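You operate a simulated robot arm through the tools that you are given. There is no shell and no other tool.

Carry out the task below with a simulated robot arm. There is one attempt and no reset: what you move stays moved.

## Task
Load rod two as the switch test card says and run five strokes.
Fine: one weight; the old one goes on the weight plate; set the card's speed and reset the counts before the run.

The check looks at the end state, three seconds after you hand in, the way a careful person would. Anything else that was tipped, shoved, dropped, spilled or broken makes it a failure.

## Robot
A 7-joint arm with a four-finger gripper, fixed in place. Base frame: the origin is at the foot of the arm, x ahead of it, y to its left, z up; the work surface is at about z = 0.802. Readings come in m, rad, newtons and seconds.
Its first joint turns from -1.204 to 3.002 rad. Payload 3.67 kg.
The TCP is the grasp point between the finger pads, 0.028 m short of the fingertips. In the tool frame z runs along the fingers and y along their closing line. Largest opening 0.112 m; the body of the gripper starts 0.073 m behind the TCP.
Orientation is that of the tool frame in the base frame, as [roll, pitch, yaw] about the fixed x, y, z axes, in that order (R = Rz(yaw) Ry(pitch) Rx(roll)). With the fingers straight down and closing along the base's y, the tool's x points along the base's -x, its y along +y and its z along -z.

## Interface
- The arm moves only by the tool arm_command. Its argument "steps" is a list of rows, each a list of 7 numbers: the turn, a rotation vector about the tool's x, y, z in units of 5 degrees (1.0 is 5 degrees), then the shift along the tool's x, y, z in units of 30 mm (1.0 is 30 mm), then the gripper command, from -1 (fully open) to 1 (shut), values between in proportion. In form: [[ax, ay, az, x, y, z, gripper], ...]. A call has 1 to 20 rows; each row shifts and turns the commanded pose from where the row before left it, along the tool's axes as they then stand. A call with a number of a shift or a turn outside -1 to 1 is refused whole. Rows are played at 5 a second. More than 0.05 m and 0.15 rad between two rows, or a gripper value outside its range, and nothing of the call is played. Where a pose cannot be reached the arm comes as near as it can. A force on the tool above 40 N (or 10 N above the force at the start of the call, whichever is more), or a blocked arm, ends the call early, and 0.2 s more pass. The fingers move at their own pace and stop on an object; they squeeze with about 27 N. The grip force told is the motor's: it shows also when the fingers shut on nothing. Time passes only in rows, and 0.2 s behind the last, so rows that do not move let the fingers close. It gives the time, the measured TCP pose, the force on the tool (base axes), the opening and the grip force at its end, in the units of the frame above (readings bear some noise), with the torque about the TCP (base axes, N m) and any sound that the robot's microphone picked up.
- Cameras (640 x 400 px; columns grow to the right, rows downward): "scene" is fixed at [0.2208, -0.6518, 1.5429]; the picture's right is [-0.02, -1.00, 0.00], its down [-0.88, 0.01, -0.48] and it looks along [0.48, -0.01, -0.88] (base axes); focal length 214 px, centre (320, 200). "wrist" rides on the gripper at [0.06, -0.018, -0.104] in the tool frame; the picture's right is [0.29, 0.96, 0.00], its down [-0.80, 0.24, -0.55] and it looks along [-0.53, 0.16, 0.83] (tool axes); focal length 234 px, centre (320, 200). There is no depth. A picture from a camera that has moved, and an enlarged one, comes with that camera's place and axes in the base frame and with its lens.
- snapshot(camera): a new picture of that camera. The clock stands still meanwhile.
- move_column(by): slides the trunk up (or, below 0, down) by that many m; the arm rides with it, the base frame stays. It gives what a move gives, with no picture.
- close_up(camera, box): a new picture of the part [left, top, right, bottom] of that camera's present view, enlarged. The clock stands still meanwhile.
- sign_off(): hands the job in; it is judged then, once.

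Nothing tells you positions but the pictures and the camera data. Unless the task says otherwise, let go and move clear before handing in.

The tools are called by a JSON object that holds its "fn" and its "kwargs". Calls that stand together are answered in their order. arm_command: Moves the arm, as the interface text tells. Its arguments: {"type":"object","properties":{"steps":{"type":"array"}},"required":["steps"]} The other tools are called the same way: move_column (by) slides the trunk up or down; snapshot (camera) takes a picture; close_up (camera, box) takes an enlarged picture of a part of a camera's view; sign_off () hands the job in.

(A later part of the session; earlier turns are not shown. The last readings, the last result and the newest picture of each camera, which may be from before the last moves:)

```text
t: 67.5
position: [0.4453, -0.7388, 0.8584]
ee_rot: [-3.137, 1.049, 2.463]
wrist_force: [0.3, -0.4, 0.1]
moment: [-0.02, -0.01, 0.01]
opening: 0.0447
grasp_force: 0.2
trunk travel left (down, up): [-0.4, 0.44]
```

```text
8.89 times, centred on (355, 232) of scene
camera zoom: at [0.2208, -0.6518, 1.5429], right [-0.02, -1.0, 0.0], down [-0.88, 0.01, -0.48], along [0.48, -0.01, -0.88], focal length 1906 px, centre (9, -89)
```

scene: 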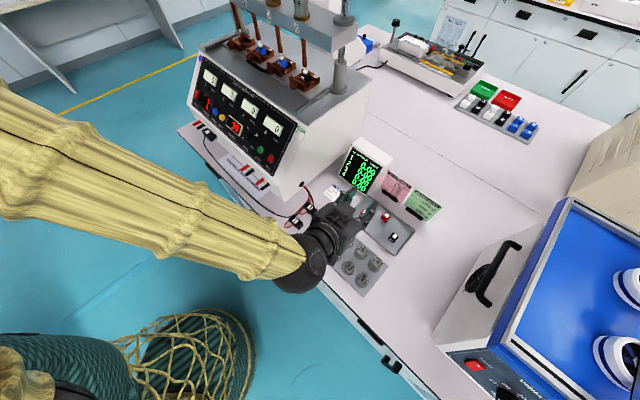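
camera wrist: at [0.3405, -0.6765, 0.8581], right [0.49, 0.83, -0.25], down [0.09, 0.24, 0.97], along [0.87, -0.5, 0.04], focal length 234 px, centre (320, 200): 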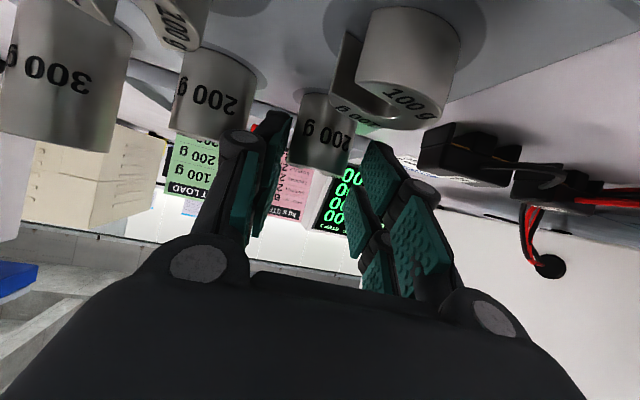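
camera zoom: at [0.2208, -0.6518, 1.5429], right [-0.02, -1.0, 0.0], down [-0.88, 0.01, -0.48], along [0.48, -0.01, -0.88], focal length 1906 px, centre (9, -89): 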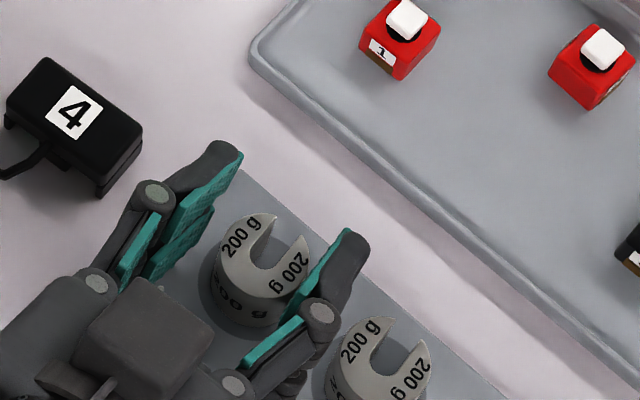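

The fingers straddle the 200 g weight with clearance to its neighbour. I'll nudge 1 mm to centre and close.

{"fn": "arm_command", "kwargs": {"steps": [[0, 0, 0, 0, -0.04, 0, 0.25], [0, 0, 0, 0, 0, 0, 0.4], [0, 0, 0, 0, 0, 0, 1], [0, 0, 0, 0, 0, 0, 1], [0, 0, 0, 0, 0, 0, 1]]}}

{"fn": "close_up", "kwargs": {"camera": "scene", "box": [325, 210, 385, 255]}}

```text
t: 68.7
position: [0.4446, -0.74, 0.8581]
ee_rot: [-3.14, 1.049, 2.463]
wrist_force: [0.5, -1.0, 2.4]
moment: [-0.12, -0.03, 0.04]
opening: 0.0331
grasp_force: 27.0
trunk travel left (down, up): [-0.4, 0.44]
```

```text
8.89 times, centred on (355, 232) of scene
camera zoom: at [0.2208, -0.6518, 1.5429], right [-0.02, -1.0, 0.0], down [-0.88, 0.01, -0.48], along [0.48, -0.01, -0.88], focal length 1906 px, centre (9, -89)
```

zoom: 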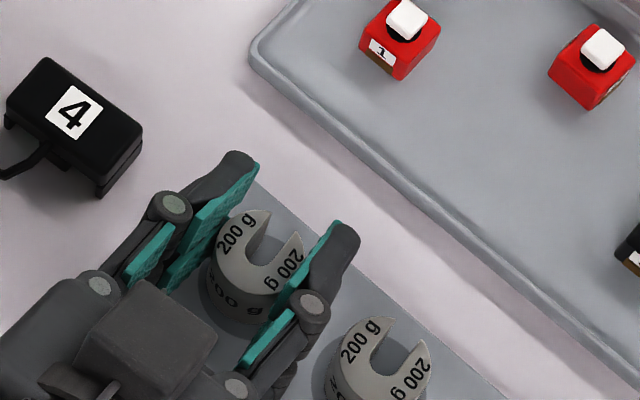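

The grip is firm at 33 mm. I'll zoom in on the slot to verify how it is oriented relative to the fingers before lifting.

{"fn": "close_up", "kwargs": {"camera": "scene", "box": [338, 228, 362, 248]}}

```text
16.00 times, centred on (350, 238) of scene
camera zoom: at [0.2208, -0.6518, 1.5429], right [-0.02, -1.0, 0.0], down [-0.88, 0.01, -0.48], along [0.48, -0.01, -0.88], focal length 3432 px, centre (-160, -408)
```

zoom: 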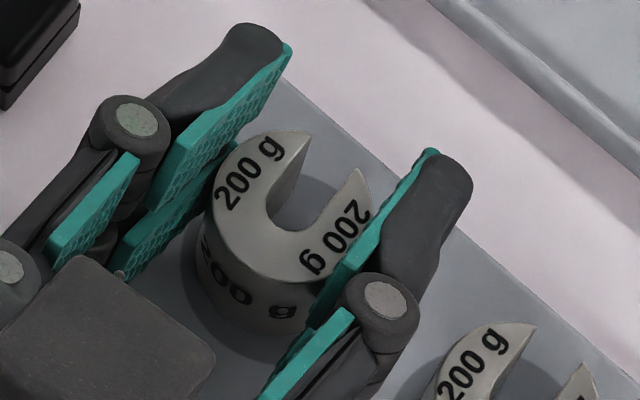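

The slot faces forward, within a few degrees of the finger direction. I'll lift straight up with the trunk.

{"fn": "move_column", "kwargs": {"by": 0.15}}

{"fn": "snapshot", "kwargs": {"camera": "scene"}}

{"fn": "snapshot", "kwargs": {"camera": "wrist"}}

```text
t: 70.4
position: [0.4454, -0.7407, 1.0083]
ee_rot: [-3.137, 1.047, 2.462]
wrist_force: [0.9, -0.4, -2.5]
moment: [0.01, 0.04, 0.0]
opening: 0.0333
grasp_force: 27.1
trunk travel left (down, up): [-0.55, 0.29]
```

```text
taken
```

scene: 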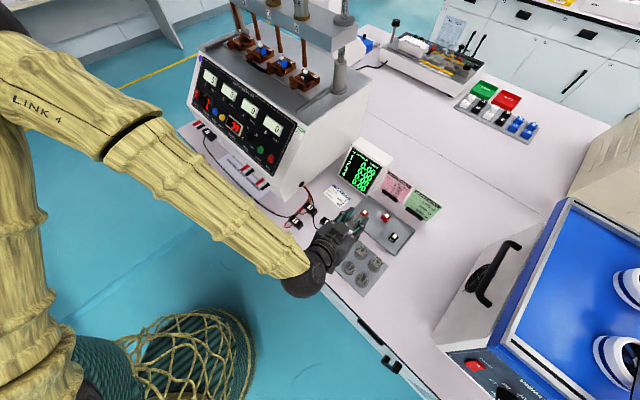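

```text
taken
camera wrist: at [0.3397, -0.6777, 1.0079], right [0.49, 0.83, -0.25], down [0.09, 0.24, 0.97], along [0.87, -0.5, 0.04], focal length 234 px, centre (320, 200)
```

wrist: 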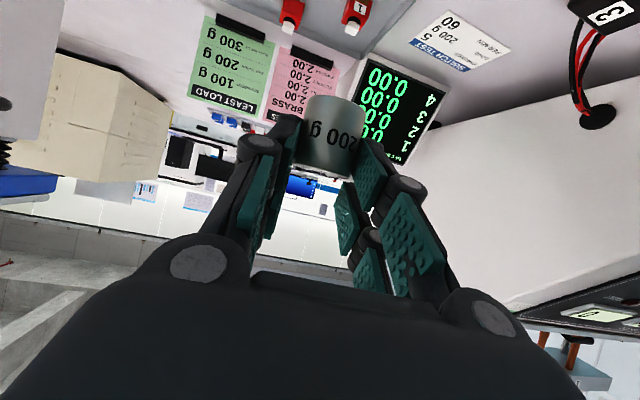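

The 200 g weight is up and held firmly. I'll raise the trunk and arm together to clear the tester height, and turn the heading to face the rods.

{"fn": "move_column", "kwargs": {"by": 0.15}}

{"fn": "arm_command", "kwargs": {"steps": [[0.62, 0, 0.36, 0, 0, 0, 1], [0.62, 0, 0.36, 0, 0, 0, 1], [0, 0, 0, -0.835, 0, -0.48, 1], [0, 0, 0, -0.835, 0, -0.48, 1], [0, 0, 0, -0.835, 0, -0.48, 1], [0, 0, 0, -0.835, 0, -0.48, 1], [0, 0, 0, -0.835, 0, -0.48, 1], [0, 0, 0, -0.835, 0, -0.48, 1], [0, 0, 0, -0.835, 0, -0.48, 1], [0, 0, 0, -0.835, 0, -0.48, 1], [0, 0, 0, -0.835, 0, -0.48, 1], [0, 0, 0, 0, 0, 0, 1]]}}

{"fn": "snapshot", "kwargs": {"camera": "wrist"}}

```text
t: 72.2
position: [0.4442, -0.7393, 1.1583]
ee_rot: [-3.138, 1.047, 2.462]
wrist_force: [0.3, 0.3, -2.0]
moment: [-0.02, 0.02, -0.04]
opening: 0.0335
grasp_force: 27.0
trunk travel left (down, up): [-0.7, 0.14]
```

```text
t: 74.8
position: [0.446, -0.741, 1.417]
ee_rot: [-3.138, 1.047, 2.338]
wrist_force: [0.6, 0.0, -2.6]
moment: [0.0, 0.04, 0.0]
opening: 0.0332
grasp_force: 26.8
trunk travel left (down, up): [-0.7, 0.14]
```

```text
taken
camera wrist: at [0.3491, -0.6651, 1.4173], right [0.59, 0.77, -0.25], down [0.12, 0.23, 0.97], along [0.8, -0.6, 0.04], focal length 234 px, centre (320, 200)
```

wrist: 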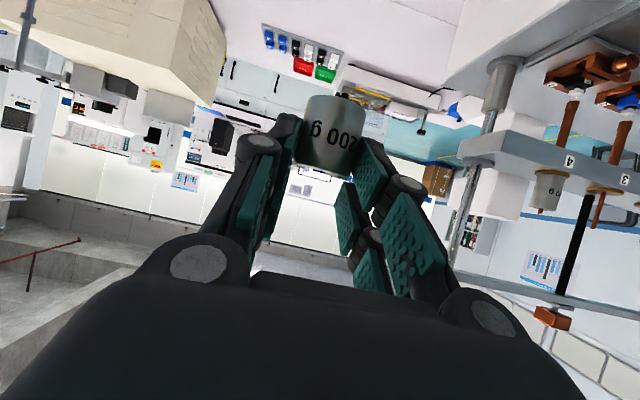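

Good clearance here. I'll sweep along the beam direction to the front of rod 2, staying about 12 cm in front of the beam.

{"fn": "arm_command", "kwargs": {"steps": [[0, 0, 0, -0.05, 0.95, 0.087, 1], [0, 0, 0, -0.05, 0.95, 0.087, 1], [0, 0, 0, -0.05, 0.95, 0.087, 1], [0, 0, 0, -0.05, 0.95, 0.087, 1], [0, 0, 0, -0.05, 0.95, 0.087, 1], [0, 0, 0, -0.05, 0.95, 0.087, 1], [0, 0, 0, -0.05, 0.95, 0.087, 1], [0, 0, 0, -0.05, 0.95, 0.087, 1], [0, 0, 0, -0.05, 0.95, 0.087, 1], [0, 0, 0, -0.05, 0.95, 0.087, 1], [0, 0, 0, -0.05, 0.95, 0.087, 1], [0, 0, 0, -0.05, 0.95, 0.087, 1], [0, 0, 0, 0, 0, 0, 1]]}}

{"fn": "snapshot", "kwargs": {"camera": "wrist"}}

```text
t: 77.8
position: [0.7046, -0.5711, 1.3897]
ee_rot: [3.018, 0.975, 2.19]
wrist_force: [-0.6, -0.1, -2.2]
moment: [0.02, 0.05, -0.03]
opening: 0.0335
grasp_force: 26.6
trunk travel left (down, up): [-0.7, 0.14]
stopped in row 13: the arm was blocked; the commanded pose is now the measured one
```

```text
taken
camera wrist: at [0.6112, -0.4923, 1.3963], right [0.62, 0.76, -0.17], down [0.12, 0.13, 0.98], along [0.77, -0.63, -0.01], focal length 234 px, centre (320, 200)
```

wrist: 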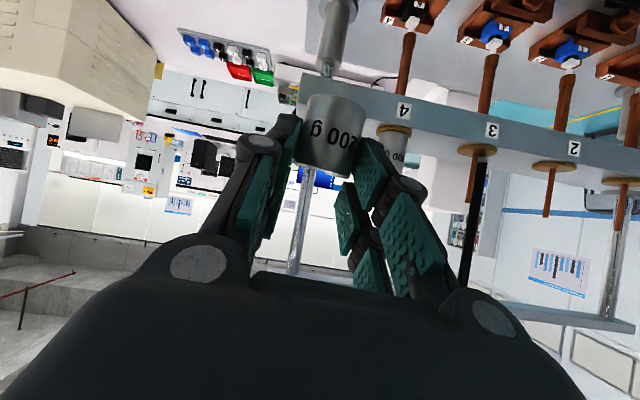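

With the trunk this high the wrist runs into its limit near here; earlier the lower trunk setting worked. I'll back off along the beam to the free area, correct the orientation, then swap trunk height for arm height there.

{"fn": "arm_command", "kwargs": {"steps": [[0, 0, 0, 0, -1, 0, 1], [0, 0, 0, 0, -1, 0, 1], [0, 0, 0, 0, -1, 0, 1], [0, -0.38, -0.47, 0, -1, 0, 1], [0, -0.386, -0.47, 0, -1, 0, 1], [0, 0, 0, 0, -1, 0, 1], [0, 0, 0, 0, 0, 0, 1]]}}

```text
t: 79.4
position: [0.5718, -0.6884, 1.3805]
ee_rot: [-3.132, 1.053, 2.344]
wrist_force: [1.1, -0.4, -1.6]
moment: [-0.01, 0.03, 0.01]
opening: 0.0332
grasp_force: 26.8
trunk travel left (down, up): [-0.7, 0.14]
```

{"fn": "move_column", "kwargs": {"by": -0.27}}

{"fn": "arm_command", "kwargs": {"steps": [[0, 0, 0, -0.866, 0, -0.498, 1], [0, 0, 0, -0.866, 0, -0.498, 1], [0, 0, 0, -0.866, 0, -0.498, 1], [0, 0, 0, -0.866, 0, -0.498, 1], [0, 0, 0, -0.866, 0, -0.498, 1], [0, 0, 0, -0.866, 0, -0.498, 1], [0, 0, 0, -0.866, 0, -0.498, 1], [0, 0, 0, -0.866, 0, -0.498, 1], [0, 0, 0, -0.866, 0, -0.498, 1], [0, 0, 0, -0.7, 0, -0.4, 1], [0, 0, 0, 0, 0, 0, 1]]}}

{"fn": "snapshot", "kwargs": {"camera": "wrist"}}

```text
t: 82.1
position: [0.5712, -0.6898, 1.1112]
ee_rot: [-3.136, 1.051, 2.342]
wrist_force: [-1.2, -1.3, -2.8]
moment: [0.04, 0.02, 0.02]
opening: 0.0335
grasp_force: 26.8
trunk travel left (down, up): [-0.43, 0.41]
```

```text
t: 84.7
position: [0.558, -0.7182, 1.3869]
ee_rot: [3.074, 1.025, 2.258]
wrist_force: [-0.6, -0.7, -1.2]
moment: [0.01, 0.01, 0.03]
opening: 0.0333
grasp_force: 26.9
trunk travel left (down, up): [-0.43, 0.41]
stopped in row 11: the arm was blocked; the commanded pose is now the measured one
```

```text
taken
camera wrist: at [0.4634, -0.641, 1.3894], right [0.61, 0.76, -0.21], down [0.11, 0.18, 0.98], along [0.79, -0.62, 0.03], focal length 234 px, centre (320, 200)
```

wrist: 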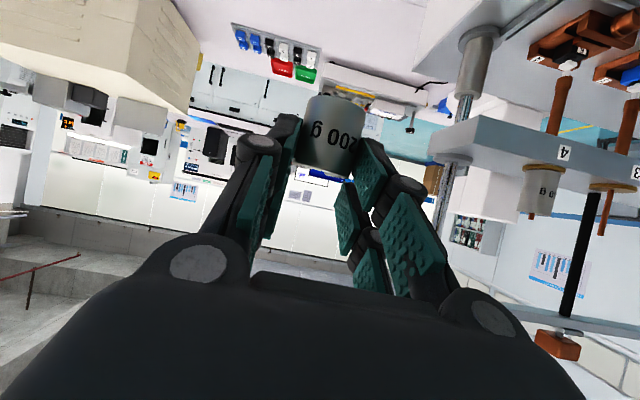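

The limit seems to depend on how close to the base I am; earlier I was about 3–4 cm further forward. I'll move forward a bit, correct the orientation and test.

{"fn": "arm_command", "kwargs": {"steps": [[0, 0, 0, -0.7, 0, 0.35, 1], [0, 0, 0, -0.5, 0, 0.7, 1], [0, -0.12, -0.235, 0, 0, 0.2, 1], [0, -0.12, -0.235, 0, 0, 0, 1], [0, 0, 0, 0, 0, 0, 1]]}}

```text
t: 85.9
position: [0.5922, -0.7522, 1.4025]
ee_rot: [-3.134, 1.049, 2.347]
wrist_force: [0.1, -0.7, -1.4]
moment: [0.01, 0.04, 0.01]
opening: 0.0334
grasp_force: 26.9
trunk travel left (down, up): [-0.43, 0.41]
```

That works. I'll sweep along the beam at this distance, which clears the posts by over 3 cm.

{"fn": "arm_command", "kwargs": {"steps": [[0, 0, 0, -0.1, 1, -0.2, 1], [0, 0, 0, -0.1, 1, -0.2, 1], [0, 0, 0, 0, 1, 0, 1], [0, 0, 0, 0, 1, 0, 1], [0, 0, 0, 0, 1, 0, 1], [0, 0, 0, 0, 1, 0, 1], [0, 0, 0, 0, 1, 0, 1], [0, 0, 0, 0, 1, 0, 1], [0, 0, 0, 0, 0, 0, 1]]}}

{"fn": "snapshot", "kwargs": {"camera": "wrist"}}

```text
t: 88.1
position: [0.7542, -0.6091, 1.3981]
ee_rot: [3.121, 1.028, 2.293]
wrist_force: [-0.1, 0.4, -2.4]
moment: [0.05, 0.03, 0.02]
opening: 0.0335
grasp_force: 27.1
trunk travel left (down, up): [-0.43, 0.41]
stopped in row 9: the arm was blocked; the commanded pose is now the measured one
```

```text
taken
camera wrist: at [0.6592, -0.5325, 1.3988], right [0.61, 0.76, -0.24], down [0.13, 0.2, 0.97], along [0.78, -0.62, 0.03], focal length 234 px, centre (320, 200)
```

wrist: 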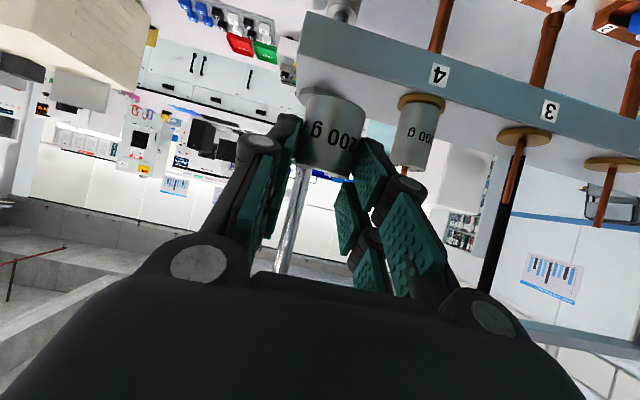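

The wrist limit returns because the arm's elbow posture differs from my first pass. I'll back off, return the tool to vertical and go back near the starting pose to recover the original posture.

{"fn": "arm_command", "kwargs": {"steps": [[0, 0, 0, 0, -1, 0, 1], [0, 0, 0, 0, -1, 0, 1], [0, 0, 0, 0, -1, 0, 1], [0, 0, 0, 0, -1, 0, 1], [0, 0, 0, 0, -1, 0, 1], [0, 0, 0, 0, -1, 0, 1], [0, 1, 0, 0, 0, 0, 1], [0, 1, 0, 0, 0, 0, 1], [0, 1, 0, 0, 0, 0, 1], [0, 1, 0, 0, 0, 0, 1], [0, 1, 0, 0, 0, 0, 1], [0, 1, 0, 0, 0, 0, 1], [0, 1, 0, 0, 0, 0, 1], [0, 1, 0, 0, 0, 0, 1], [0, 1, 0, 0, 0, 0, 1], [0, 1, 0, 0, 0, 0, 1], [0, 1, 0, 0, 0, 0, 1], [0, 0.8, 0, 0, 0, 0, 1], [0, 0, 0, 0, 0, 0, 1]]}}

{"fn": "snapshot", "kwargs": {"camera": "scene"}}

```text
t: 92.1
position: [0.6191, -0.7284, 1.3931]
ee_rot: [3.129, 0.012, 2.314]
wrist_force: [-0.7, 0.7, -2.0]
moment: [0.0, -0.05, 0.0]
opening: 0.0334
grasp_force: 27.2
out of reach, approached as far as the arm can: row 18
trunk travel left (down, up): [-0.43, 0.41]
```

```text
taken
```

scene: 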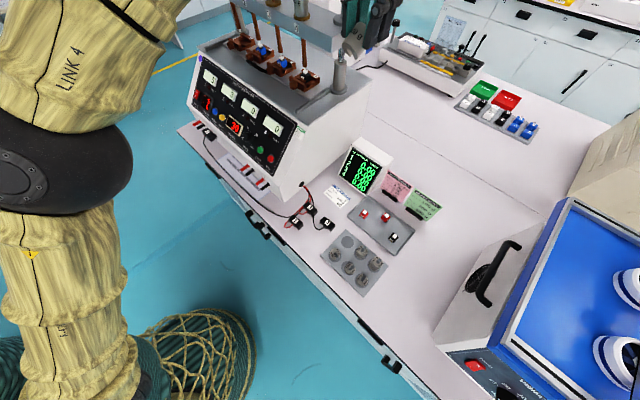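

The elbow has indeed swung to a different side than in my first pass. I'll pull away from the tester, turn the tool back to its starting heading and approach the starting pose.

{"fn": "arm_command", "kwargs": {"steps": [[0, 0, 0, 1, 0, 0, 1], [0, 0, 0, 1, 0, 0, 1], [0, 0, 0, 0.67, 0, 0, 1], [0, 0, -0.948, 0, 0, 0, 1], [0, 0, -0.948, 0, 0, 0, 1], [0, 0, -0.948, 0, 0, 0, 1], [0, 0, -0.948, 0, 0, 0, 1], [0, 0, -0.948, 0, 0, 0, 1], [0, 0, -0.948, 0, 0, 0, 1], [0, 0, -0.948, 0, 0, 0, 1], [0, 0, -0.948, 0, 0, 0, 1], [0, 0, -0.948, 0, 0, 0, 1], [0, 0, -0.948, 0, 0, 0, 1], [0, 0, 0, -0.77, 0.63, -0.56, 1], [0, 0, 0, -0.77, 0.63, -0.56, 1], [0, 0, 0, -0.77, 0.63, -0.56, 1], [0, 0, 0, 0, 0, 0, 1]]}}

{"fn": "snapshot", "kwargs": {"camera": "scene"}}

```text
t: 95.7
position: [0.6341, -0.6118, 1.4432]
ee_rot: [3.138, 0.011, 3.141]
wrist_force: [0.2, -0.1, -1.2]
moment: [-0.04, 0.0, 0.01]
opening: 0.0332
grasp_force: 27.0
trunk travel left (down, up): [-0.43, 0.41]
```

```text
taken
```

scene: 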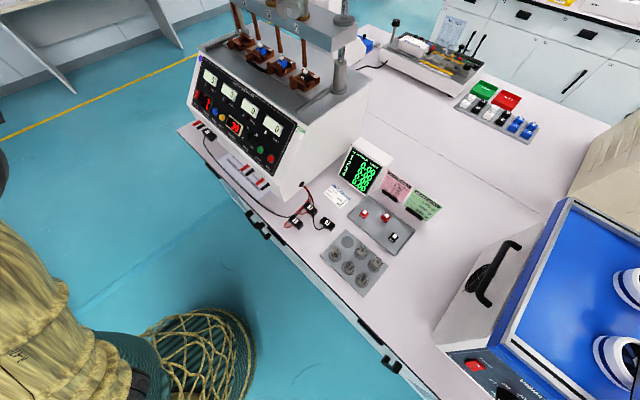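

{"fn": "move_column", "kwargs": {"by": 0.135}}

{"fn": "snapshot", "kwargs": {"camera": "scene"}}

{"fn": "snapshot", "kwargs": {"camera": "wrist"}}

```text
t: 97.4
position: [0.6333, -0.6136, 1.5771]
ee_rot: [3.136, 0.011, 3.141]
wrist_force: [0.1, -0.1, -1.8]
moment: [-0.01, -0.03, 0.02]
opening: 0.0333
grasp_force: 27.1
trunk travel left (down, up): [-0.565, 0.275]
```

```text
taken
```

scene: 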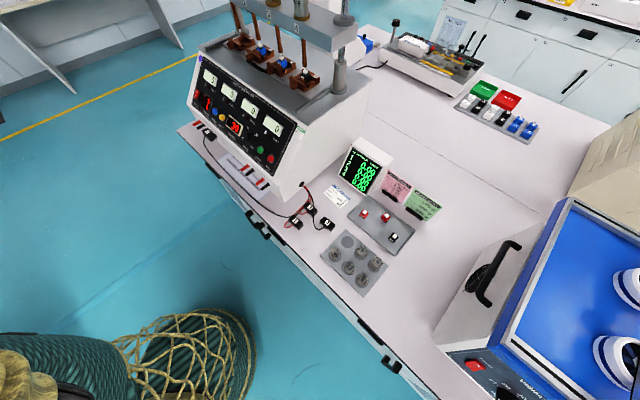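

```text
taken
camera wrist: at [0.5722, -0.6311, 1.6803], right [-0.29, 0.96, 0.0], down [0.79, 0.24, 0.56], along [0.54, 0.16, -0.83], focal length 234 px, centre (320, 200)
```

wrist: 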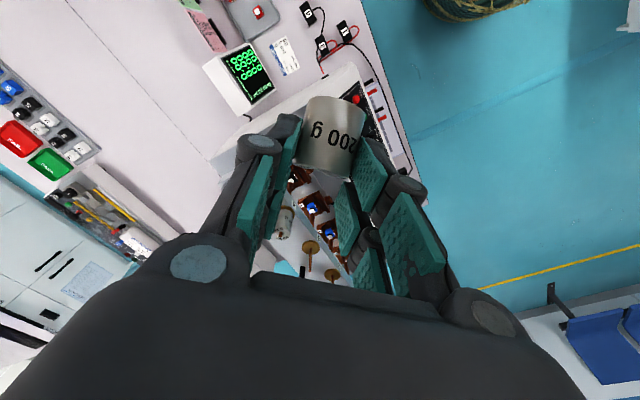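

The posture is back close to the start. I'll repeat the original route: left, turn to face the tester, lower the trunk, then approach rod 2 with the tool mostly vertical and tilt only near it.

{"fn": "arm_command", "kwargs": {"steps": [[0, 0, 0, 0.3, 1, 0, 1], [0, 0, 0, 0.3, 1, 0, 1], [0, 0, 0, 0.3, 1, 0, 1], [0, 0, 0, 0, 1, 0, 1], [0, 0, 0, 0, 1, 0, 1], [0, 0, 0, 0, 1, 0, 1], [0, 0, 0, 0, 1, 0, 1], [0, 0, 0, 0, 1, 0, 1], [0, 0, 0, 0, 1, 0, 1], [0, 0, 0, 0, 1, 0, 1], [0, 0, 1, 0, 0, 0, 1], [0, 0, 1, 0, 0, 0, 1], [0, 0, 1, 0, 0, 0, 1], [0, 0, 1, 0, 0, 0, 1], [0, 0, 1, 0, 0, 0, 1], [0, 0, 1, 0, 0, 0, 1], [0, 0, 1, 0, 0, 0, 1], [0, 0, 1, 0, 0, 0, 1], [0, 0, 1, 0, 0, 0, 1], [0, 0, 0.3, 0, 0, 0, 1]]}}

{"fn": "move_column", "kwargs": {"by": -0.17}}

{"fn": "snapshot", "kwargs": {"camera": "scene"}}

```text
t: 101.8
position: [0.5699, -0.454, 1.5359]
ee_rot: [3.037, -0.066, 2.277]
wrist_force: [0.3, -0.3, -1.3]
moment: [-0.01, -0.04, 0.01]
opening: 0.0334
grasp_force: 27.0
out of reach, approached as far as the arm can: row 17, 18, 19, 20
trunk travel left (down, up): [-0.565, 0.275]
stopped in row 20: the arm was blocked; the commanded pose is now the measured one
```

```text
t: 103.7
position: [0.5695, -0.4528, 1.3655]
ee_rot: [3.037, -0.066, 2.279]
wrist_force: [0.2, 0.0, -2.6]
moment: [-0.01, -0.02, -0.01]
opening: 0.0333
grasp_force: 26.6
trunk travel left (down, up): [-0.395, 0.445]
```

```text
taken
```

scene: 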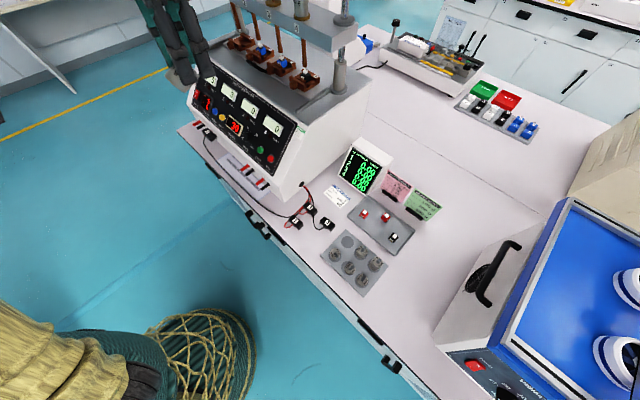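

The original heading isn't available in this posture, but a heading nearer the arm's own radial direction should be, and it still clears the neighbouring rods. I'll turn to about -21° heading and move toward rod 2.

{"fn": "arm_command", "kwargs": {"steps": [[0.2266, -0.0744, -0.943, 0, 0, 0, 1], [0.2266, -0.0744, -0.943, 0, 0, 0, 1], [0.2266, -0.0744, -0.943, 0, 0, 0, 1], [0.2266, -0.0744, -0.943, 0, 0, 0, 1], [0.2266, -0.0744, -0.943, 0, 0, 0, 1], [0.2266, -0.0744, -0.943, 0, 0, 0, 1], [0, 0, 0, -0.815, 0.554, -0.144, 1], [0, 0, 0, -0.815, 0.554, -0.144, 1], [0, 0, 0, -0.815, 0.554, -0.144, 1], [0, 0, 0, -0.815, 0.554, -0.144, 1], [0, 0, 0, -0.815, 0.554, -0.144, 1], [0, 0, 0, -0.815, 0.554, -0.144, 1], [0, 0, 0, -0.815, 0.554, -0.144, 1], [0, 0, 0, -0.815, 0.554, -0.144, 1], [0, 0, 0, 0, 0, 0, 1]]}}

{"fn": "snapshot", "kwargs": {"camera": "wrist"}}

{"fn": "snapshot", "kwargs": {"camera": "scene"}}

```text
t: 106.9
position: [0.7738, -0.3984, 1.3666]
ee_rot: [-3.139, 0.002, 2.772]
wrist_force: [-1.1, 0.0, -2.7]
moment: [-0.01, -0.05, -0.03]
opening: 0.0331
grasp_force: 27.1
out of reach, approached as far as the arm can: row 13, 14
trunk travel left (down, up): [-0.395, 0.445]
```

```text
taken
camera wrist: at [0.7109, -0.3911, 1.4703], right [0.08, 1.0, 0.0], down [0.83, -0.06, 0.56], along [0.55, -0.05, -0.83], focal length 234 px, centre (320, 200)
```

wrist: 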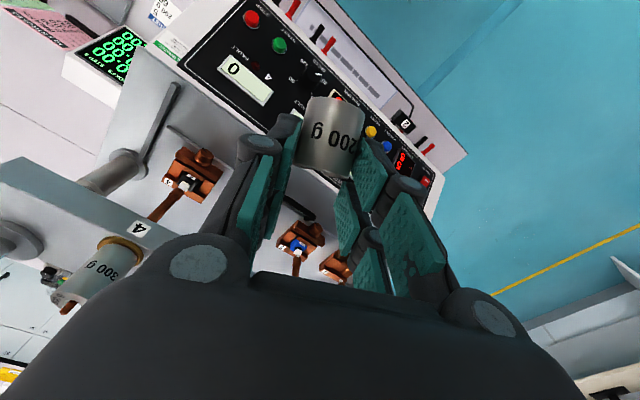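

```text
taken
```

scene: 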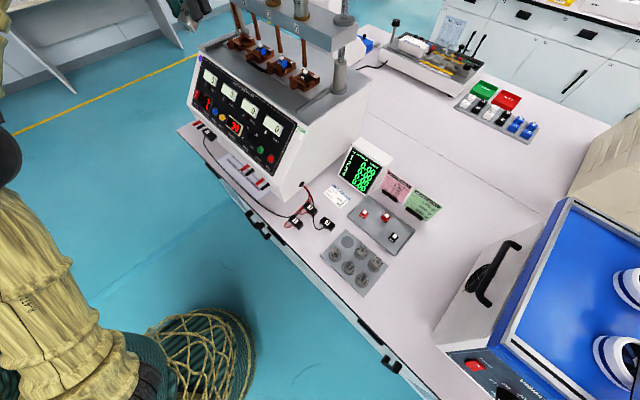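

Orientation is right here. Now I'll tilt forward to 60° so the weight is upright again.

{"fn": "arm_command", "kwargs": {"steps": [[0, -1, 0, 0, 0, 0, 1], [0, -1, 0, 0, 0, 0, 1], [0, -1, 0, 0, 0, 0, 1], [0, -1, 0, 0, 0, 0, 1], [0, -1, 0, 0, 0, 0, 1], [0, -1, 0, 0, 0, 0, 1], [0, -1, 0, 0, 0, 0, 1], [0, -1, 0, 0, 0, 0, 1], [0, -1, 0, 0, 0, 0, 1], [0, -1, 0, 0, 0, 0, 1], [0, -1, 0, 0, 0, 0, 1], [0, -1, 0, 0, 0, 0, 1], [0, 0, 0, 0, 0, 0, 1]]}}

{"fn": "snapshot", "kwargs": {"camera": "wrist"}}

```text
t: 108.6
position: [0.7571, -0.4908, 1.336]
ee_rot: [3.026, 0.597, 2.63]
wrist_force: [-1.7, 0.3, -0.5]
moment: [0.0, 0.04, 0.0]
opening: 0.0333
grasp_force: 26.8
trunk travel left (down, up): [-0.395, 0.445]
stopped in row 8: the arm was blocked; the commanded pose is now the measured one
```

```text
taken
camera wrist: at [0.6514, -0.4657, 1.3864], right [0.2, 0.98, -0.07], down [0.38, -0.01, 0.93], along [0.9, -0.22, -0.37], focal length 234 px, centre (320, 200)
```

wrist: 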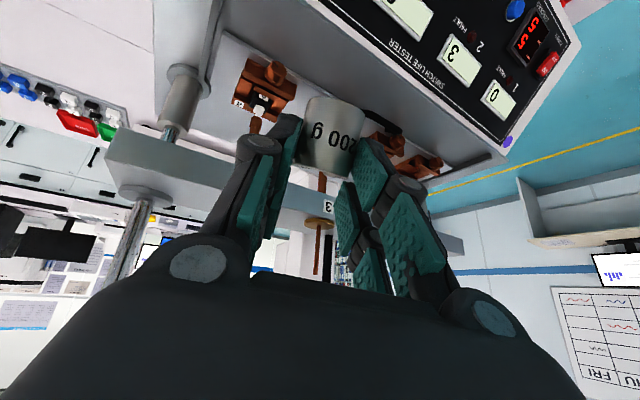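

The tilt again stalls here. In my first pass moving outward toward rod 2 freed it, so I'll do the same now and correct the tilt once further out.

{"fn": "arm_command", "kwargs": {"steps": [[0, 0, 0, -0.466, 0.914, 0.12, 1], [0, 0, 0, -0.466, 0.914, 0.12, 1], [0, 0, 0, -0.466, 0.914, 0.12, 1], [0, 0, 0, -0.466, 0.914, 0.12, 1], [0, 0, 0, -0.466, 0.914, 0.12, 1], [0, 0, 0, -0.466, 0.914, 0.12, 1], [0, 0, 0, 0, 0, 0, 1]]}}

{"fn": "snapshot", "kwargs": {"camera": "wrist"}}

```text
t: 110.2
position: [0.9036, -0.3831, 1.3799]
ee_rot: [3.028, 0.595, 2.633]
wrist_force: [-0.8, -0.9, -1.4]
moment: [-0.02, -0.04, -0.04]
opening: 0.0334
grasp_force: 27.1
trunk travel left (down, up): [-0.395, 0.445]
```

```text
taken
camera wrist: at [0.7964, -0.3564, 1.4305], right [0.2, 0.98, -0.07], down [0.38, -0.01, 0.93], along [0.9, -0.21, -0.37], focal length 234 px, centre (320, 200)
```

wrist: 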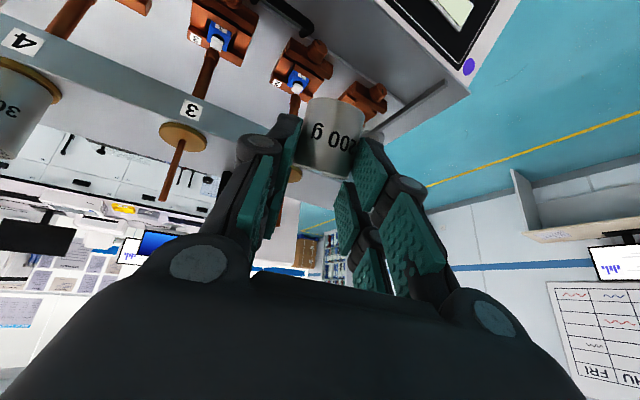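

It moved there exactly. Now I'll correct the tilt and heading at this extended position.

{"fn": "arm_command", "kwargs": {"steps": [[0.3587, -0.866, 0.082, 0, 0, 0, 1], [0.3587, -0.866, 0.082, 0, 0, 0, 1], [0.3587, -0.866, 0.082, 0, 0, 0, 1], [0.3587, -0.866, 0.082, 0, 0, 0, 1], [0.3587, -0.866, 0.082, 0, 0, 0, 1], [0.3587, -0.866, 0.082, 0, 0, 0, 1], [0, 0, 0, 0, 0, 0, 1]]}}

{"fn": "snapshot", "kwargs": {"camera": "wrist"}}

```text
t: 111.8
position: [0.9056, -0.3846, 1.3793]
ee_rot: [-3.139, 1.045, 2.53]
wrist_force: [0.0, 0.1, -2.8]
moment: [0.07, 0.02, 0.02]
opening: 0.0334
grasp_force: 27.4
trunk travel left (down, up): [-0.395, 0.445]
```

```text
taken
camera wrist: at [0.7965, -0.3297, 1.3793], right [0.43, 0.87, -0.25], down [0.07, 0.24, 0.97], along [0.9, -0.44, 0.04], focal length 234 px, centre (320, 200)
```

wrist: 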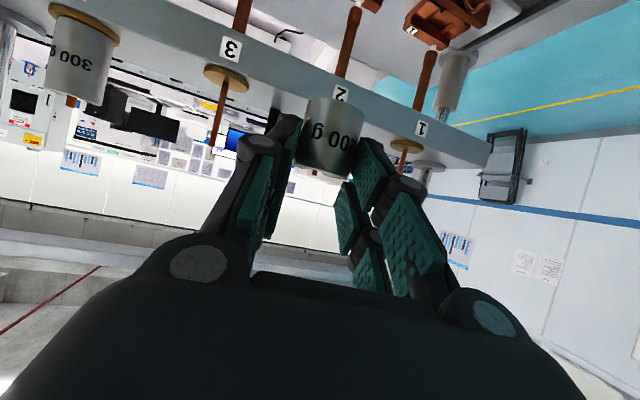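

The tool is now upright-correct in front of rod 2 with the 200 g weight. I'll approach to about 45 mm short of the stem and check lateral alignment.

{"fn": "arm_command", "kwargs": {"steps": [[0, 0, 0, -0.317, 0.107, 0.698, 1], [0, 0, 0, -0.317, 0.107, 0.698, 1], [0, 0, 0, -0.317, 0.107, 0.698, 1], [0, 0, 0, -0.317, 0.107, 0.698, 1], [0, 0, 0, 0, 0, 0, 1]]}}

{"fn": "snapshot", "kwargs": {"camera": "wrist"}}

{"fn": "close_up", "kwargs": {"camera": "wrist", "box": [250, 50, 430, 200]}}

```text
t: 113.0
position: [0.9582, -0.4118, 1.3719]
ee_rot: [-3.136, 1.044, 2.533]
wrist_force: [-0.5, 0.6, -1.5]
moment: [0.04, 0.03, 0.0]
opening: 0.0333
grasp_force: 27.1
out of reach, approached as far as the arm can: row 3, 4
trunk travel left (down, up): [-0.395, 0.445]
```

```text
taken
camera wrist: at [0.849, -0.3565, 1.3731], right [0.43, 0.87, -0.25], down [0.07, 0.24, 0.97], along [0.9, -0.44, 0.04], focal length 234 px, centre (320, 200)
```

wrist: 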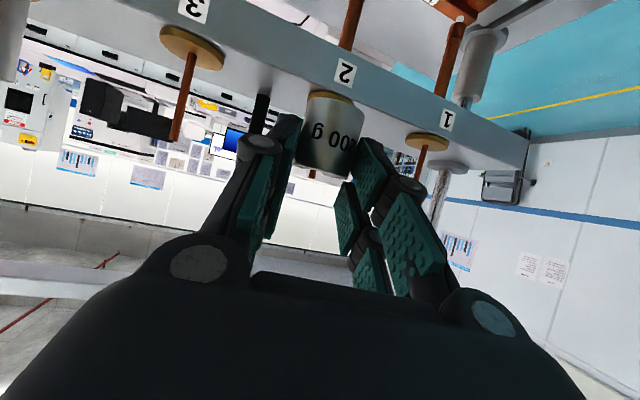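

```text
2.67 times, centred on (340, 125) of wrist
camera zoom: at [0.849, -0.3565, 1.3731], right [0.43, 0.87, -0.25], down [0.07, 0.24, 0.97], along [0.9, -0.44, 0.04], focal length 624 px, centre (267, 400)
```

zoom: 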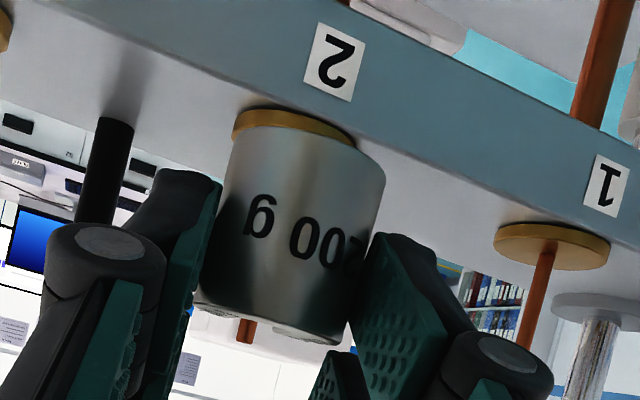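

I'm short of reach again at this relative height. I'll raise the trunk 10 cm and bring the arm down by the same amount, which should let it extend further.

{"fn": "move_column", "kwargs": {"by": 0.1}}

{"fn": "arm_command", "kwargs": {"steps": [[0, 0, 0, 0.58, 0, 0.333, 1], [0, 0, 0, 0.58, 0, 0.333, 1], [0, 0, 0, 0.58, 0, 0.333, 1], [0, 0, 0, 0.58, 0, 0.333, 1], [0, 0, 0, 0.58, 0, 0.333, 1], [0, 0, 0, 0, 0, 0, 1]]}}

```text
t: 114.4
position: [0.9573, -0.4115, 1.4707]
ee_rot: [-3.138, 1.043, 2.535]
wrist_force: [0.0, -1.0, -1.7]
moment: [0.05, 0.02, -0.03]
opening: 0.0334
grasp_force: 27.0
trunk travel left (down, up): [-0.495, 0.345]
```

```text
t: 115.8
position: [0.9556, -0.4111, 1.3737]
ee_rot: [-3.141, 1.044, 2.53]
wrist_force: [-0.2, 0.5, -1.8]
moment: [0.04, 0.05, 0.02]
opening: 0.0332
grasp_force: 26.9
trunk travel left (down, up): [-0.495, 0.345]
```

{"fn": "arm_command", "kwargs": {"steps": [[0, 0, 0, -0.233, 0.1, 0.54, 1], [0, 0, 0, -0.233, 0.1, 0.54, 1], [0, 0, 0, 0, 0, 0, 1]]}}

{"fn": "snapshot", "kwargs": {"camera": "wrist"}}

{"fn": "close_up", "kwargs": {"camera": "wrist", "box": [250, 50, 430, 200]}}

```text
t: 116.6
position: [0.9894, -0.4268, 1.3678]
ee_rot: [-3.138, 1.043, 2.533]
wrist_force: [-0.9, 0.9, -2.1]
moment: [0.04, 0.04, 0.01]
opening: 0.0331
grasp_force: 27.0
trunk travel left (down, up): [-0.495, 0.345]
```

```text
taken
camera wrist: at [0.8807, -0.3715, 1.3684], right [0.43, 0.87, -0.25], down [0.07, 0.24, 0.97], along [0.9, -0.43, 0.04], focal length 234 px, centre (320, 200)
```

wrist: 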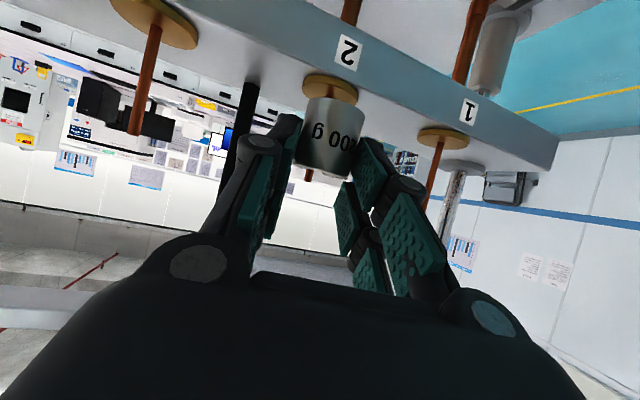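

```text
2.67 times, centred on (340, 125) of wrist
camera zoom: at [0.8807, -0.3715, 1.3684], right [0.43, 0.87, -0.25], down [0.07, 0.24, 0.97], along [0.9, -0.43, 0.04], focal length 624 px, centre (267, 400)
```

zoom: 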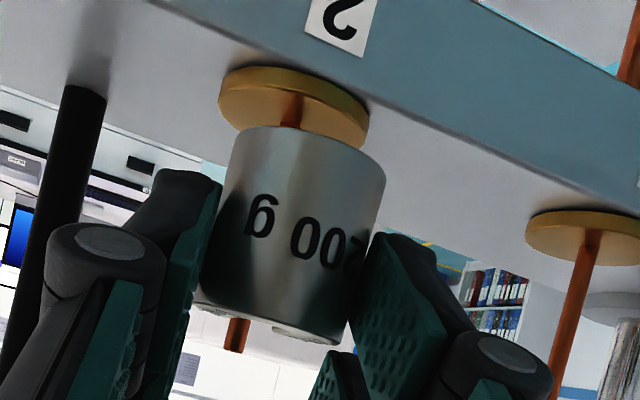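

Lined up well: the stem is about 1.5–2 mm to the left of the slot's centre and 54 mm ahead. I'll lower to just above pan level, shift 1.5 mm, and check again.

{"fn": "arm_command", "kwargs": {"steps": [[0, 0, 0, 0.228, -0.025, 0.133, 1], [0, 0, 0, 0.228, -0.025, 0.133, 1], [0, 0, 0, 0, 0, 0, 1]]}}

{"fn": "close_up", "kwargs": {"camera": "wrist", "box": [250, 50, 430, 200]}}

```text
t: 117.4
position: [0.9869, -0.4286, 1.3522]
ee_rot: [-3.137, 1.043, 2.532]
wrist_force: [-0.2, -0.3, -1.7]
moment: [0.02, 0.01, 0.03]
opening: 0.0328
grasp_force: 27.8
trunk travel left (down, up): [-0.495, 0.345]
```

```text
2.67 times, centred on (340, 125) of wrist
camera zoom: at [0.8796, -0.3735, 1.3524], right [0.43, 0.87, -0.25], down [0.07, 0.24, 0.97], along [0.9, -0.44, 0.04], focal length 624 px, centre (267, 400)
```

zoom: 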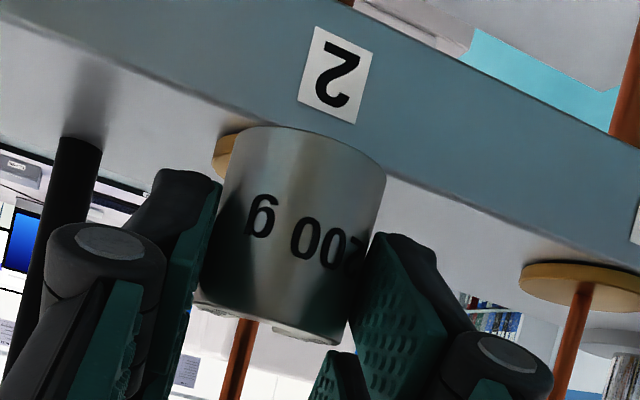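

The alignment looks within about a millimetre. I'll slide forward slowly toward the stem and watch the forces.

{"fn": "arm_command", "kwargs": {"steps": [[0, 0, 0, -0.126, -0.015, 0.216, 1], [0, 0, 0, -0.126, 0, 0.216, 1], [0, 0, 0, 0, 0, 0, 1]]}}

{"fn": "close_up", "kwargs": {"camera": "wrist", "box": [250, 50, 430, 200]}}

```text
t: 118.2
position: [0.9988, -0.4369, 1.3532]
ee_rot: [-3.138, 1.043, 2.532]
wrist_force: [0.4, -0.4, -1.4]
moment: [0.03, 0.08, -0.01]
opening: 0.0332
grasp_force: 27.1
trunk travel left (down, up): [-0.495, 0.345]
```

```text
2.67 times, centred on (340, 125) of wrist
camera zoom: at [0.892, -0.3819, 1.3527], right [0.43, 0.87, -0.25], down [0.07, 0.24, 0.97], along [0.9, -0.43, 0.04], focal length 624 px, centre (267, 400)
```

zoom: 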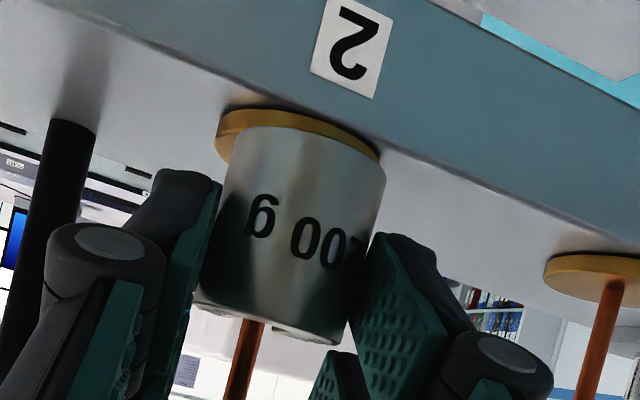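

The stem and slot are aligned in view. I'll continue forward, entering the slot gently.

{"fn": "arm_command", "kwargs": {"steps": [[0, 0, 0, -0.1, 0, 0.17, 1], [0, 0, 0, -0.1, 0, 0.17, 1], [0, 0, 0, -0.1, 0, 0.17, 1], [0, 0, 0, 0, 0, 0, 1]]}}

{"fn": "close_up", "kwargs": {"camera": "wrist", "box": [250, 50, 430, 200]}}

```text
t: 119.2
position: [1.016, -0.4467, 1.3525]
ee_rot: [-3.138, 1.044, 2.535]
wrist_force: [-0.1, 0.4, -1.0]
moment: [0.06, 0.02, 0.03]
opening: 0.0332
grasp_force: 27.5
trunk travel left (down, up): [-0.495, 0.345]
```

```text
2.67 times, centred on (340, 125) of wrist
camera zoom: at [0.9066, -0.3916, 1.3527], right [0.43, 0.87, -0.25], down [0.08, 0.24, 0.97], along [0.9, -0.43, 0.04], focal length 624 px, centre (267, 400)
```

zoom: 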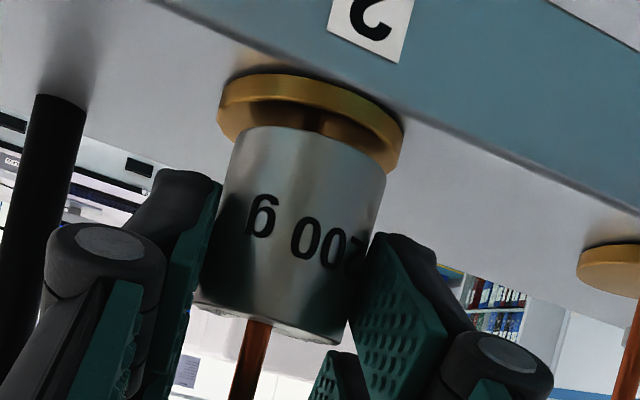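

No contact force, and by position the stem should already be inside the slot mouth. I'll continue the last 10 mm.

{"fn": "arm_command", "kwargs": {"steps": [[0, 0, 0, -0.075, 0, 0.13, 1], [0, 0, 0, -0.075, 0, 0.13, 1], [0, 0, 0, 0, 0, 0, 1]]}}

{"fn": "close_up", "kwargs": {"camera": "wrist", "box": [250, 50, 430, 200]}}

```text
t: 120.0
position: [1.0196, -0.4508, 1.3541]
ee_rot: [-3.138, 1.043, 2.533]
wrist_force: [-8.4, 4.9, -2.3]
moment: [0.08, 0.11, -0.01]
opening: 0.0332
grasp_force: 26.4
trunk travel left (down, up): [-0.495, 0.345]
```

```text
2.67 times, centred on (340, 125) of wrist
camera zoom: at [0.9123, -0.3962, 1.354], right [0.43, 0.87, -0.25], down [0.07, 0.24, 0.97], along [0.9, -0.44, 0.04], focal length 624 px, centre (267, 400)
```

zoom: 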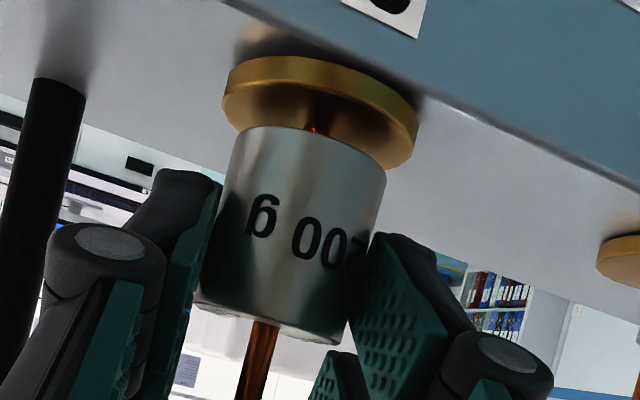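

A 10 N push straight back suggests the slot bottom has reached the stem. I'll zoom in closely to confirm the stem is inside the slot.

{"fn": "close_up", "kwargs": {"camera": "wrist", "box": [300, 150, 360, 190]}}

{"fn": "close_up", "kwargs": {"camera": "wrist", "box": [305, 60, 375, 115]}}

{"fn": "close_up", "kwargs": {"camera": "scene", "box": [220, 0, 300, 40]}}

```text
10.00 times, centred on (330, 170) of wrist
camera zoom: at [0.9123, -0.3962, 1.354], right [0.43, 0.87, -0.25], down [0.07, 0.24, 0.97], along [0.9, -0.44, 0.04], focal length 2342 px, centre (220, 500)
```

zoom: 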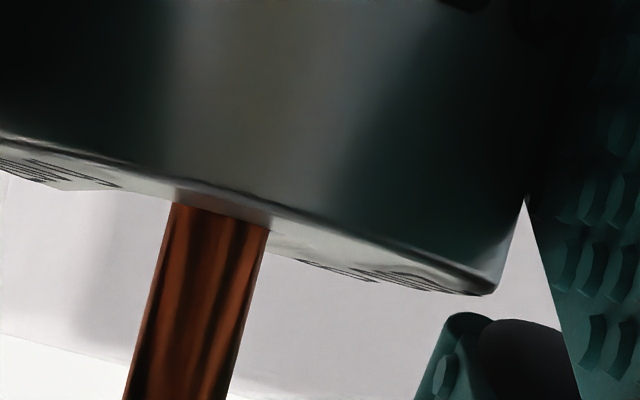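

```text
7.27 times, centred on (340, 88) of wrist
camera zoom: at [0.9123, -0.3962, 1.354], right [0.43, 0.87, -0.25], down [0.07, 0.24, 0.97], along [0.9, -0.44, 0.04], focal length 1703 px, centre (174, 1018)
```

zoom: 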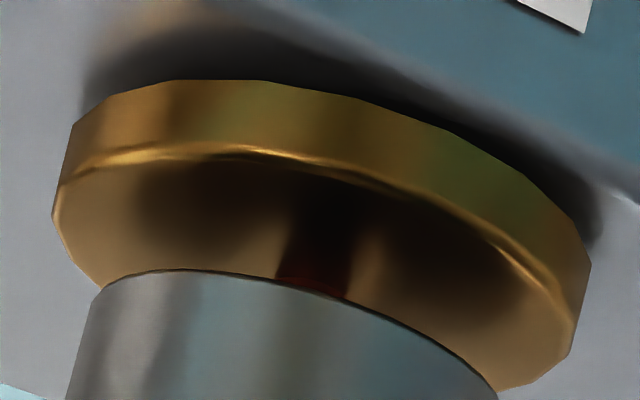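

```text
8.00 times, centred on (260, 20) of scene
camera zoom: at [0.2208, -0.6518, 1.5429], right [-0.02, -1.0, 0.0], down [-0.88, 0.01, -0.48], along [0.48, -0.01, -0.88], focal length 1716 px, centre (800, 1640)
```

zoom: 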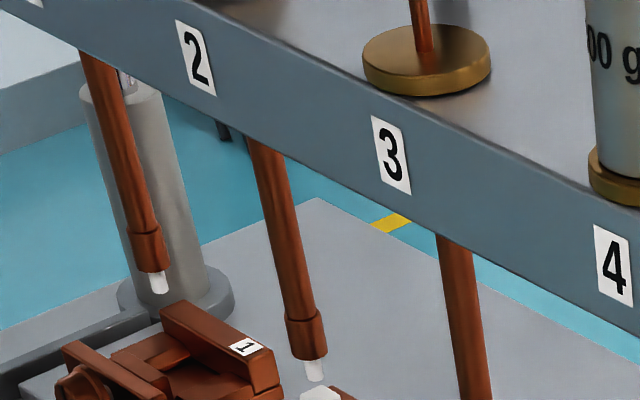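

The stem is inside the slot: the slot gaps show on both sides of it and it sits near the weight's axis. I'll back off a millimetre to relieve the push and lower onto the pan in small steps.

{"fn": "arm_command", "kwargs": {"steps": [[0, 0, 0, 0.02, 0, -0.035, 1], [0, 0, 0, 0.06, 0, 0.034, 1], [0, 0, 0, 0.06, 0, 0.034, 1], [0, 0, 0, 0, 0, 0, 1]]}}

{"fn": "close_up", "kwargs": {"camera": "wrist", "box": [250, 50, 430, 200]}}

```text
t: 121.0
position: [1.0218, -0.4495, 1.3494]
ee_rot: [-3.14, 1.043, 2.535]
wrist_force: [-1.4, 1.4, -1.3]
moment: [0.01, 0.06, 0.01]
opening: 0.0328
grasp_force: 26.6
trunk travel left (down, up): [-0.495, 0.345]
```

```text
2.67 times, centred on (340, 125) of wrist
camera zoom: at [0.9128, -0.3957, 1.349], right [0.43, 0.87, -0.25], down [0.07, 0.24, 0.97], along [0.9, -0.43, 0.04], focal length 624 px, centre (267, 400)
```

zoom: 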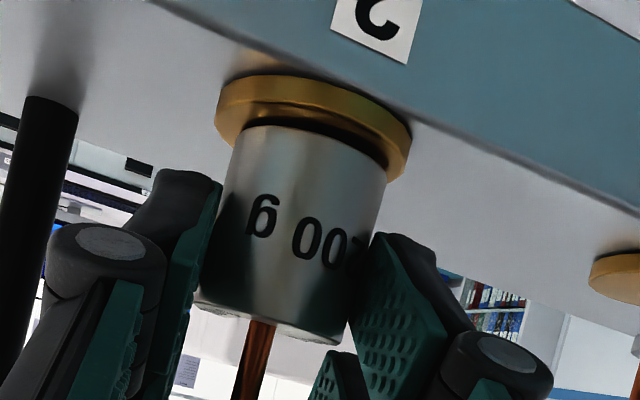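

{"fn": "arm_command", "kwargs": {"steps": [[0, 0, 0, 0.055, 0, 0.032, 1], [0, 0, 0, 0.055, 0, 0.032, 1], [0, 0, 0, 0, 0, 0, 1]]}}

{"fn": "close_up", "kwargs": {"camera": "wrist", "box": [250, 50, 430, 200]}}

```text
t: 121.8
position: [1.021, -0.4503, 1.3464]
ee_rot: [-3.14, 1.047, 2.533]
wrist_force: [5.5, -0.7, 13.3]
moment: [-0.35, -0.37, 0.14]
opening: 0.033
grasp_force: 26.5
trunk travel left (down, up): [-0.495, 0.345]
```

```text
2.67 times, centred on (340, 125) of wrist
camera zoom: at [0.9123, -0.3957, 1.3471], right [0.43, 0.87, -0.25], down [0.07, 0.24, 0.97], along [0.9, -0.43, 0.04], focal length 624 px, centre (267, 400)
```

zoom: 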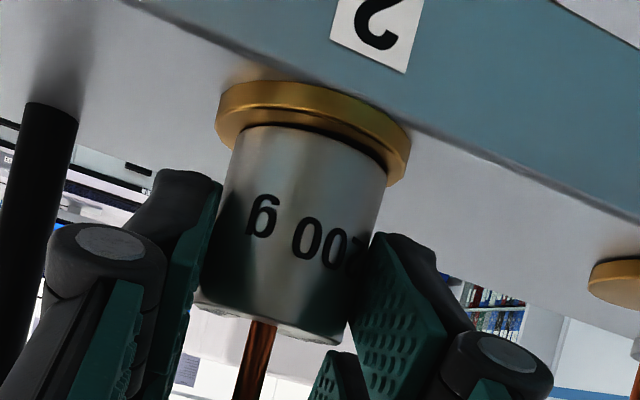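

The weight has landed on the pan. I'll ease up slightly and open the fingers just enough to release it.

{"fn": "arm_command", "kwargs": {"steps": [[0, 0, 0, -0.03, 0, -0.017, 1], [0, 0, 0, 0, 0, 0, 0.38], [0, 0, 0, 0, 0, 0, 0.25], [0, 0, 0, 0, 0, 0, 0.2], [0, 0, 0, 0, 0, 0, 0.2]]}}

{"fn": "close_up", "kwargs": {"camera": "wrist", "box": [250, 50, 430, 200]}}

```text
t: 123.0
position: [1.0217, -0.4515, 1.3469]
ee_rot: [-3.137, 1.044, 2.535]
wrist_force: [0.4, 0.1, 0.7]
moment: [0.0, 0.01, 0.0]
opening: 0.0449
grasp_force: 0.0
trunk travel left (down, up): [-0.495, 0.345]
```

```text
2.67 times, centred on (340, 125) of wrist
camera zoom: at [0.913, -0.3966, 1.3459], right [0.43, 0.87, -0.25], down [0.07, 0.24, 0.97], along [0.9, -0.44, 0.04], focal length 624 px, centre (267, 400)
```

zoom: 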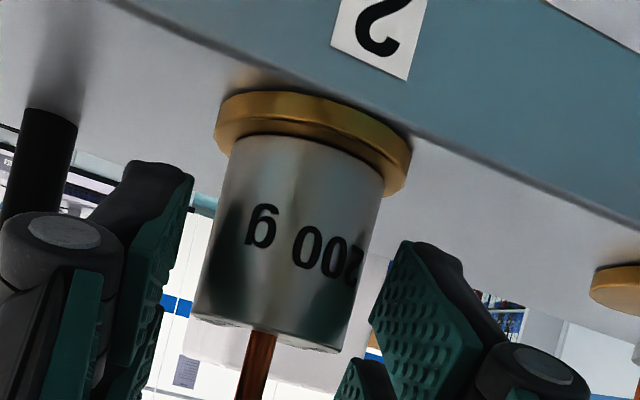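

The 200 g weight is released and sits flat on rod 2's pan with the stem through it. I'll back the fingers straight out.

{"fn": "arm_command", "kwargs": {"steps": [[0, 0, 0, 0, 0, -0.4, 0.2], [0, 0, 0, 0, 0, -0.8, 0.2], [0, 0, 0, 0, 0, -0.9, 0.2], [0, 0, 0, 0, 0, -0.9, 0.2], [0, 0, 0, 0, 0, -0.6, 0.2], [0, 0, 0, 0, 0, 0, 0.2]]}}

{"fn": "snapshot", "kwargs": {"camera": "wrist"}}

{"fn": "close_up", "kwargs": {"camera": "wrist", "box": [260, 50, 400, 190]}}

```text
t: 124.4
position: [0.9447, -0.3973, 1.4006]
ee_rot: [-3.139, 1.043, 2.533]
wrist_force: [-0.3, -0.7, -0.9]
moment: [0.02, 0.0, 0.0]
opening: 0.0449
grasp_force: 0.0
trunk travel left (down, up): [-0.495, 0.345]
```

```text
taken
camera wrist: at [0.8354, -0.3421, 1.4013], right [0.43, 0.87, -0.25], down [0.07, 0.24, 0.97], along [0.9, -0.43, 0.04], focal length 234 px, centre (320, 200)
```

wrist: 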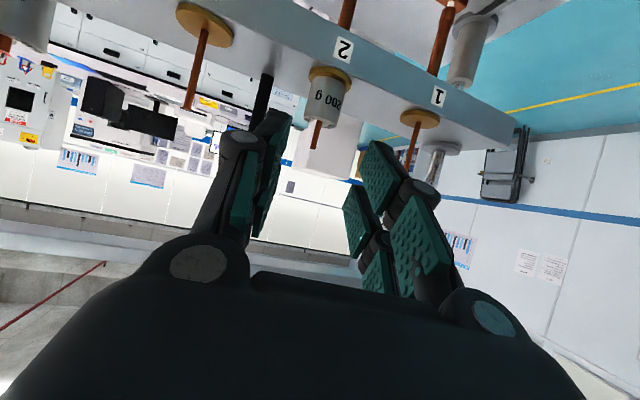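

```text
2.86 times, centred on (330, 120) of wrist
camera zoom: at [0.8354, -0.3421, 1.4013], right [0.43, 0.87, -0.25], down [0.07, 0.24, 0.97], along [0.9, -0.43, 0.04], focal length 669 px, centre (291, 429)
```

zoom: 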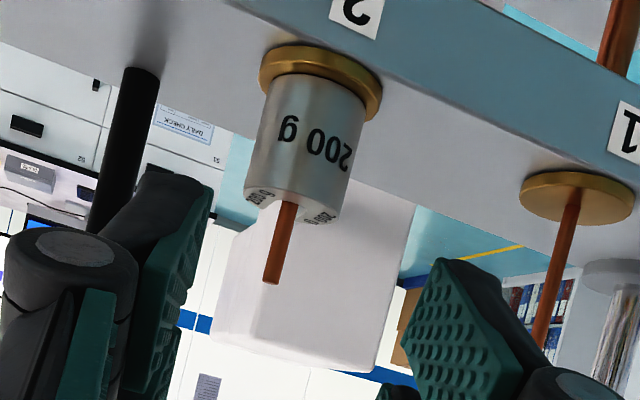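

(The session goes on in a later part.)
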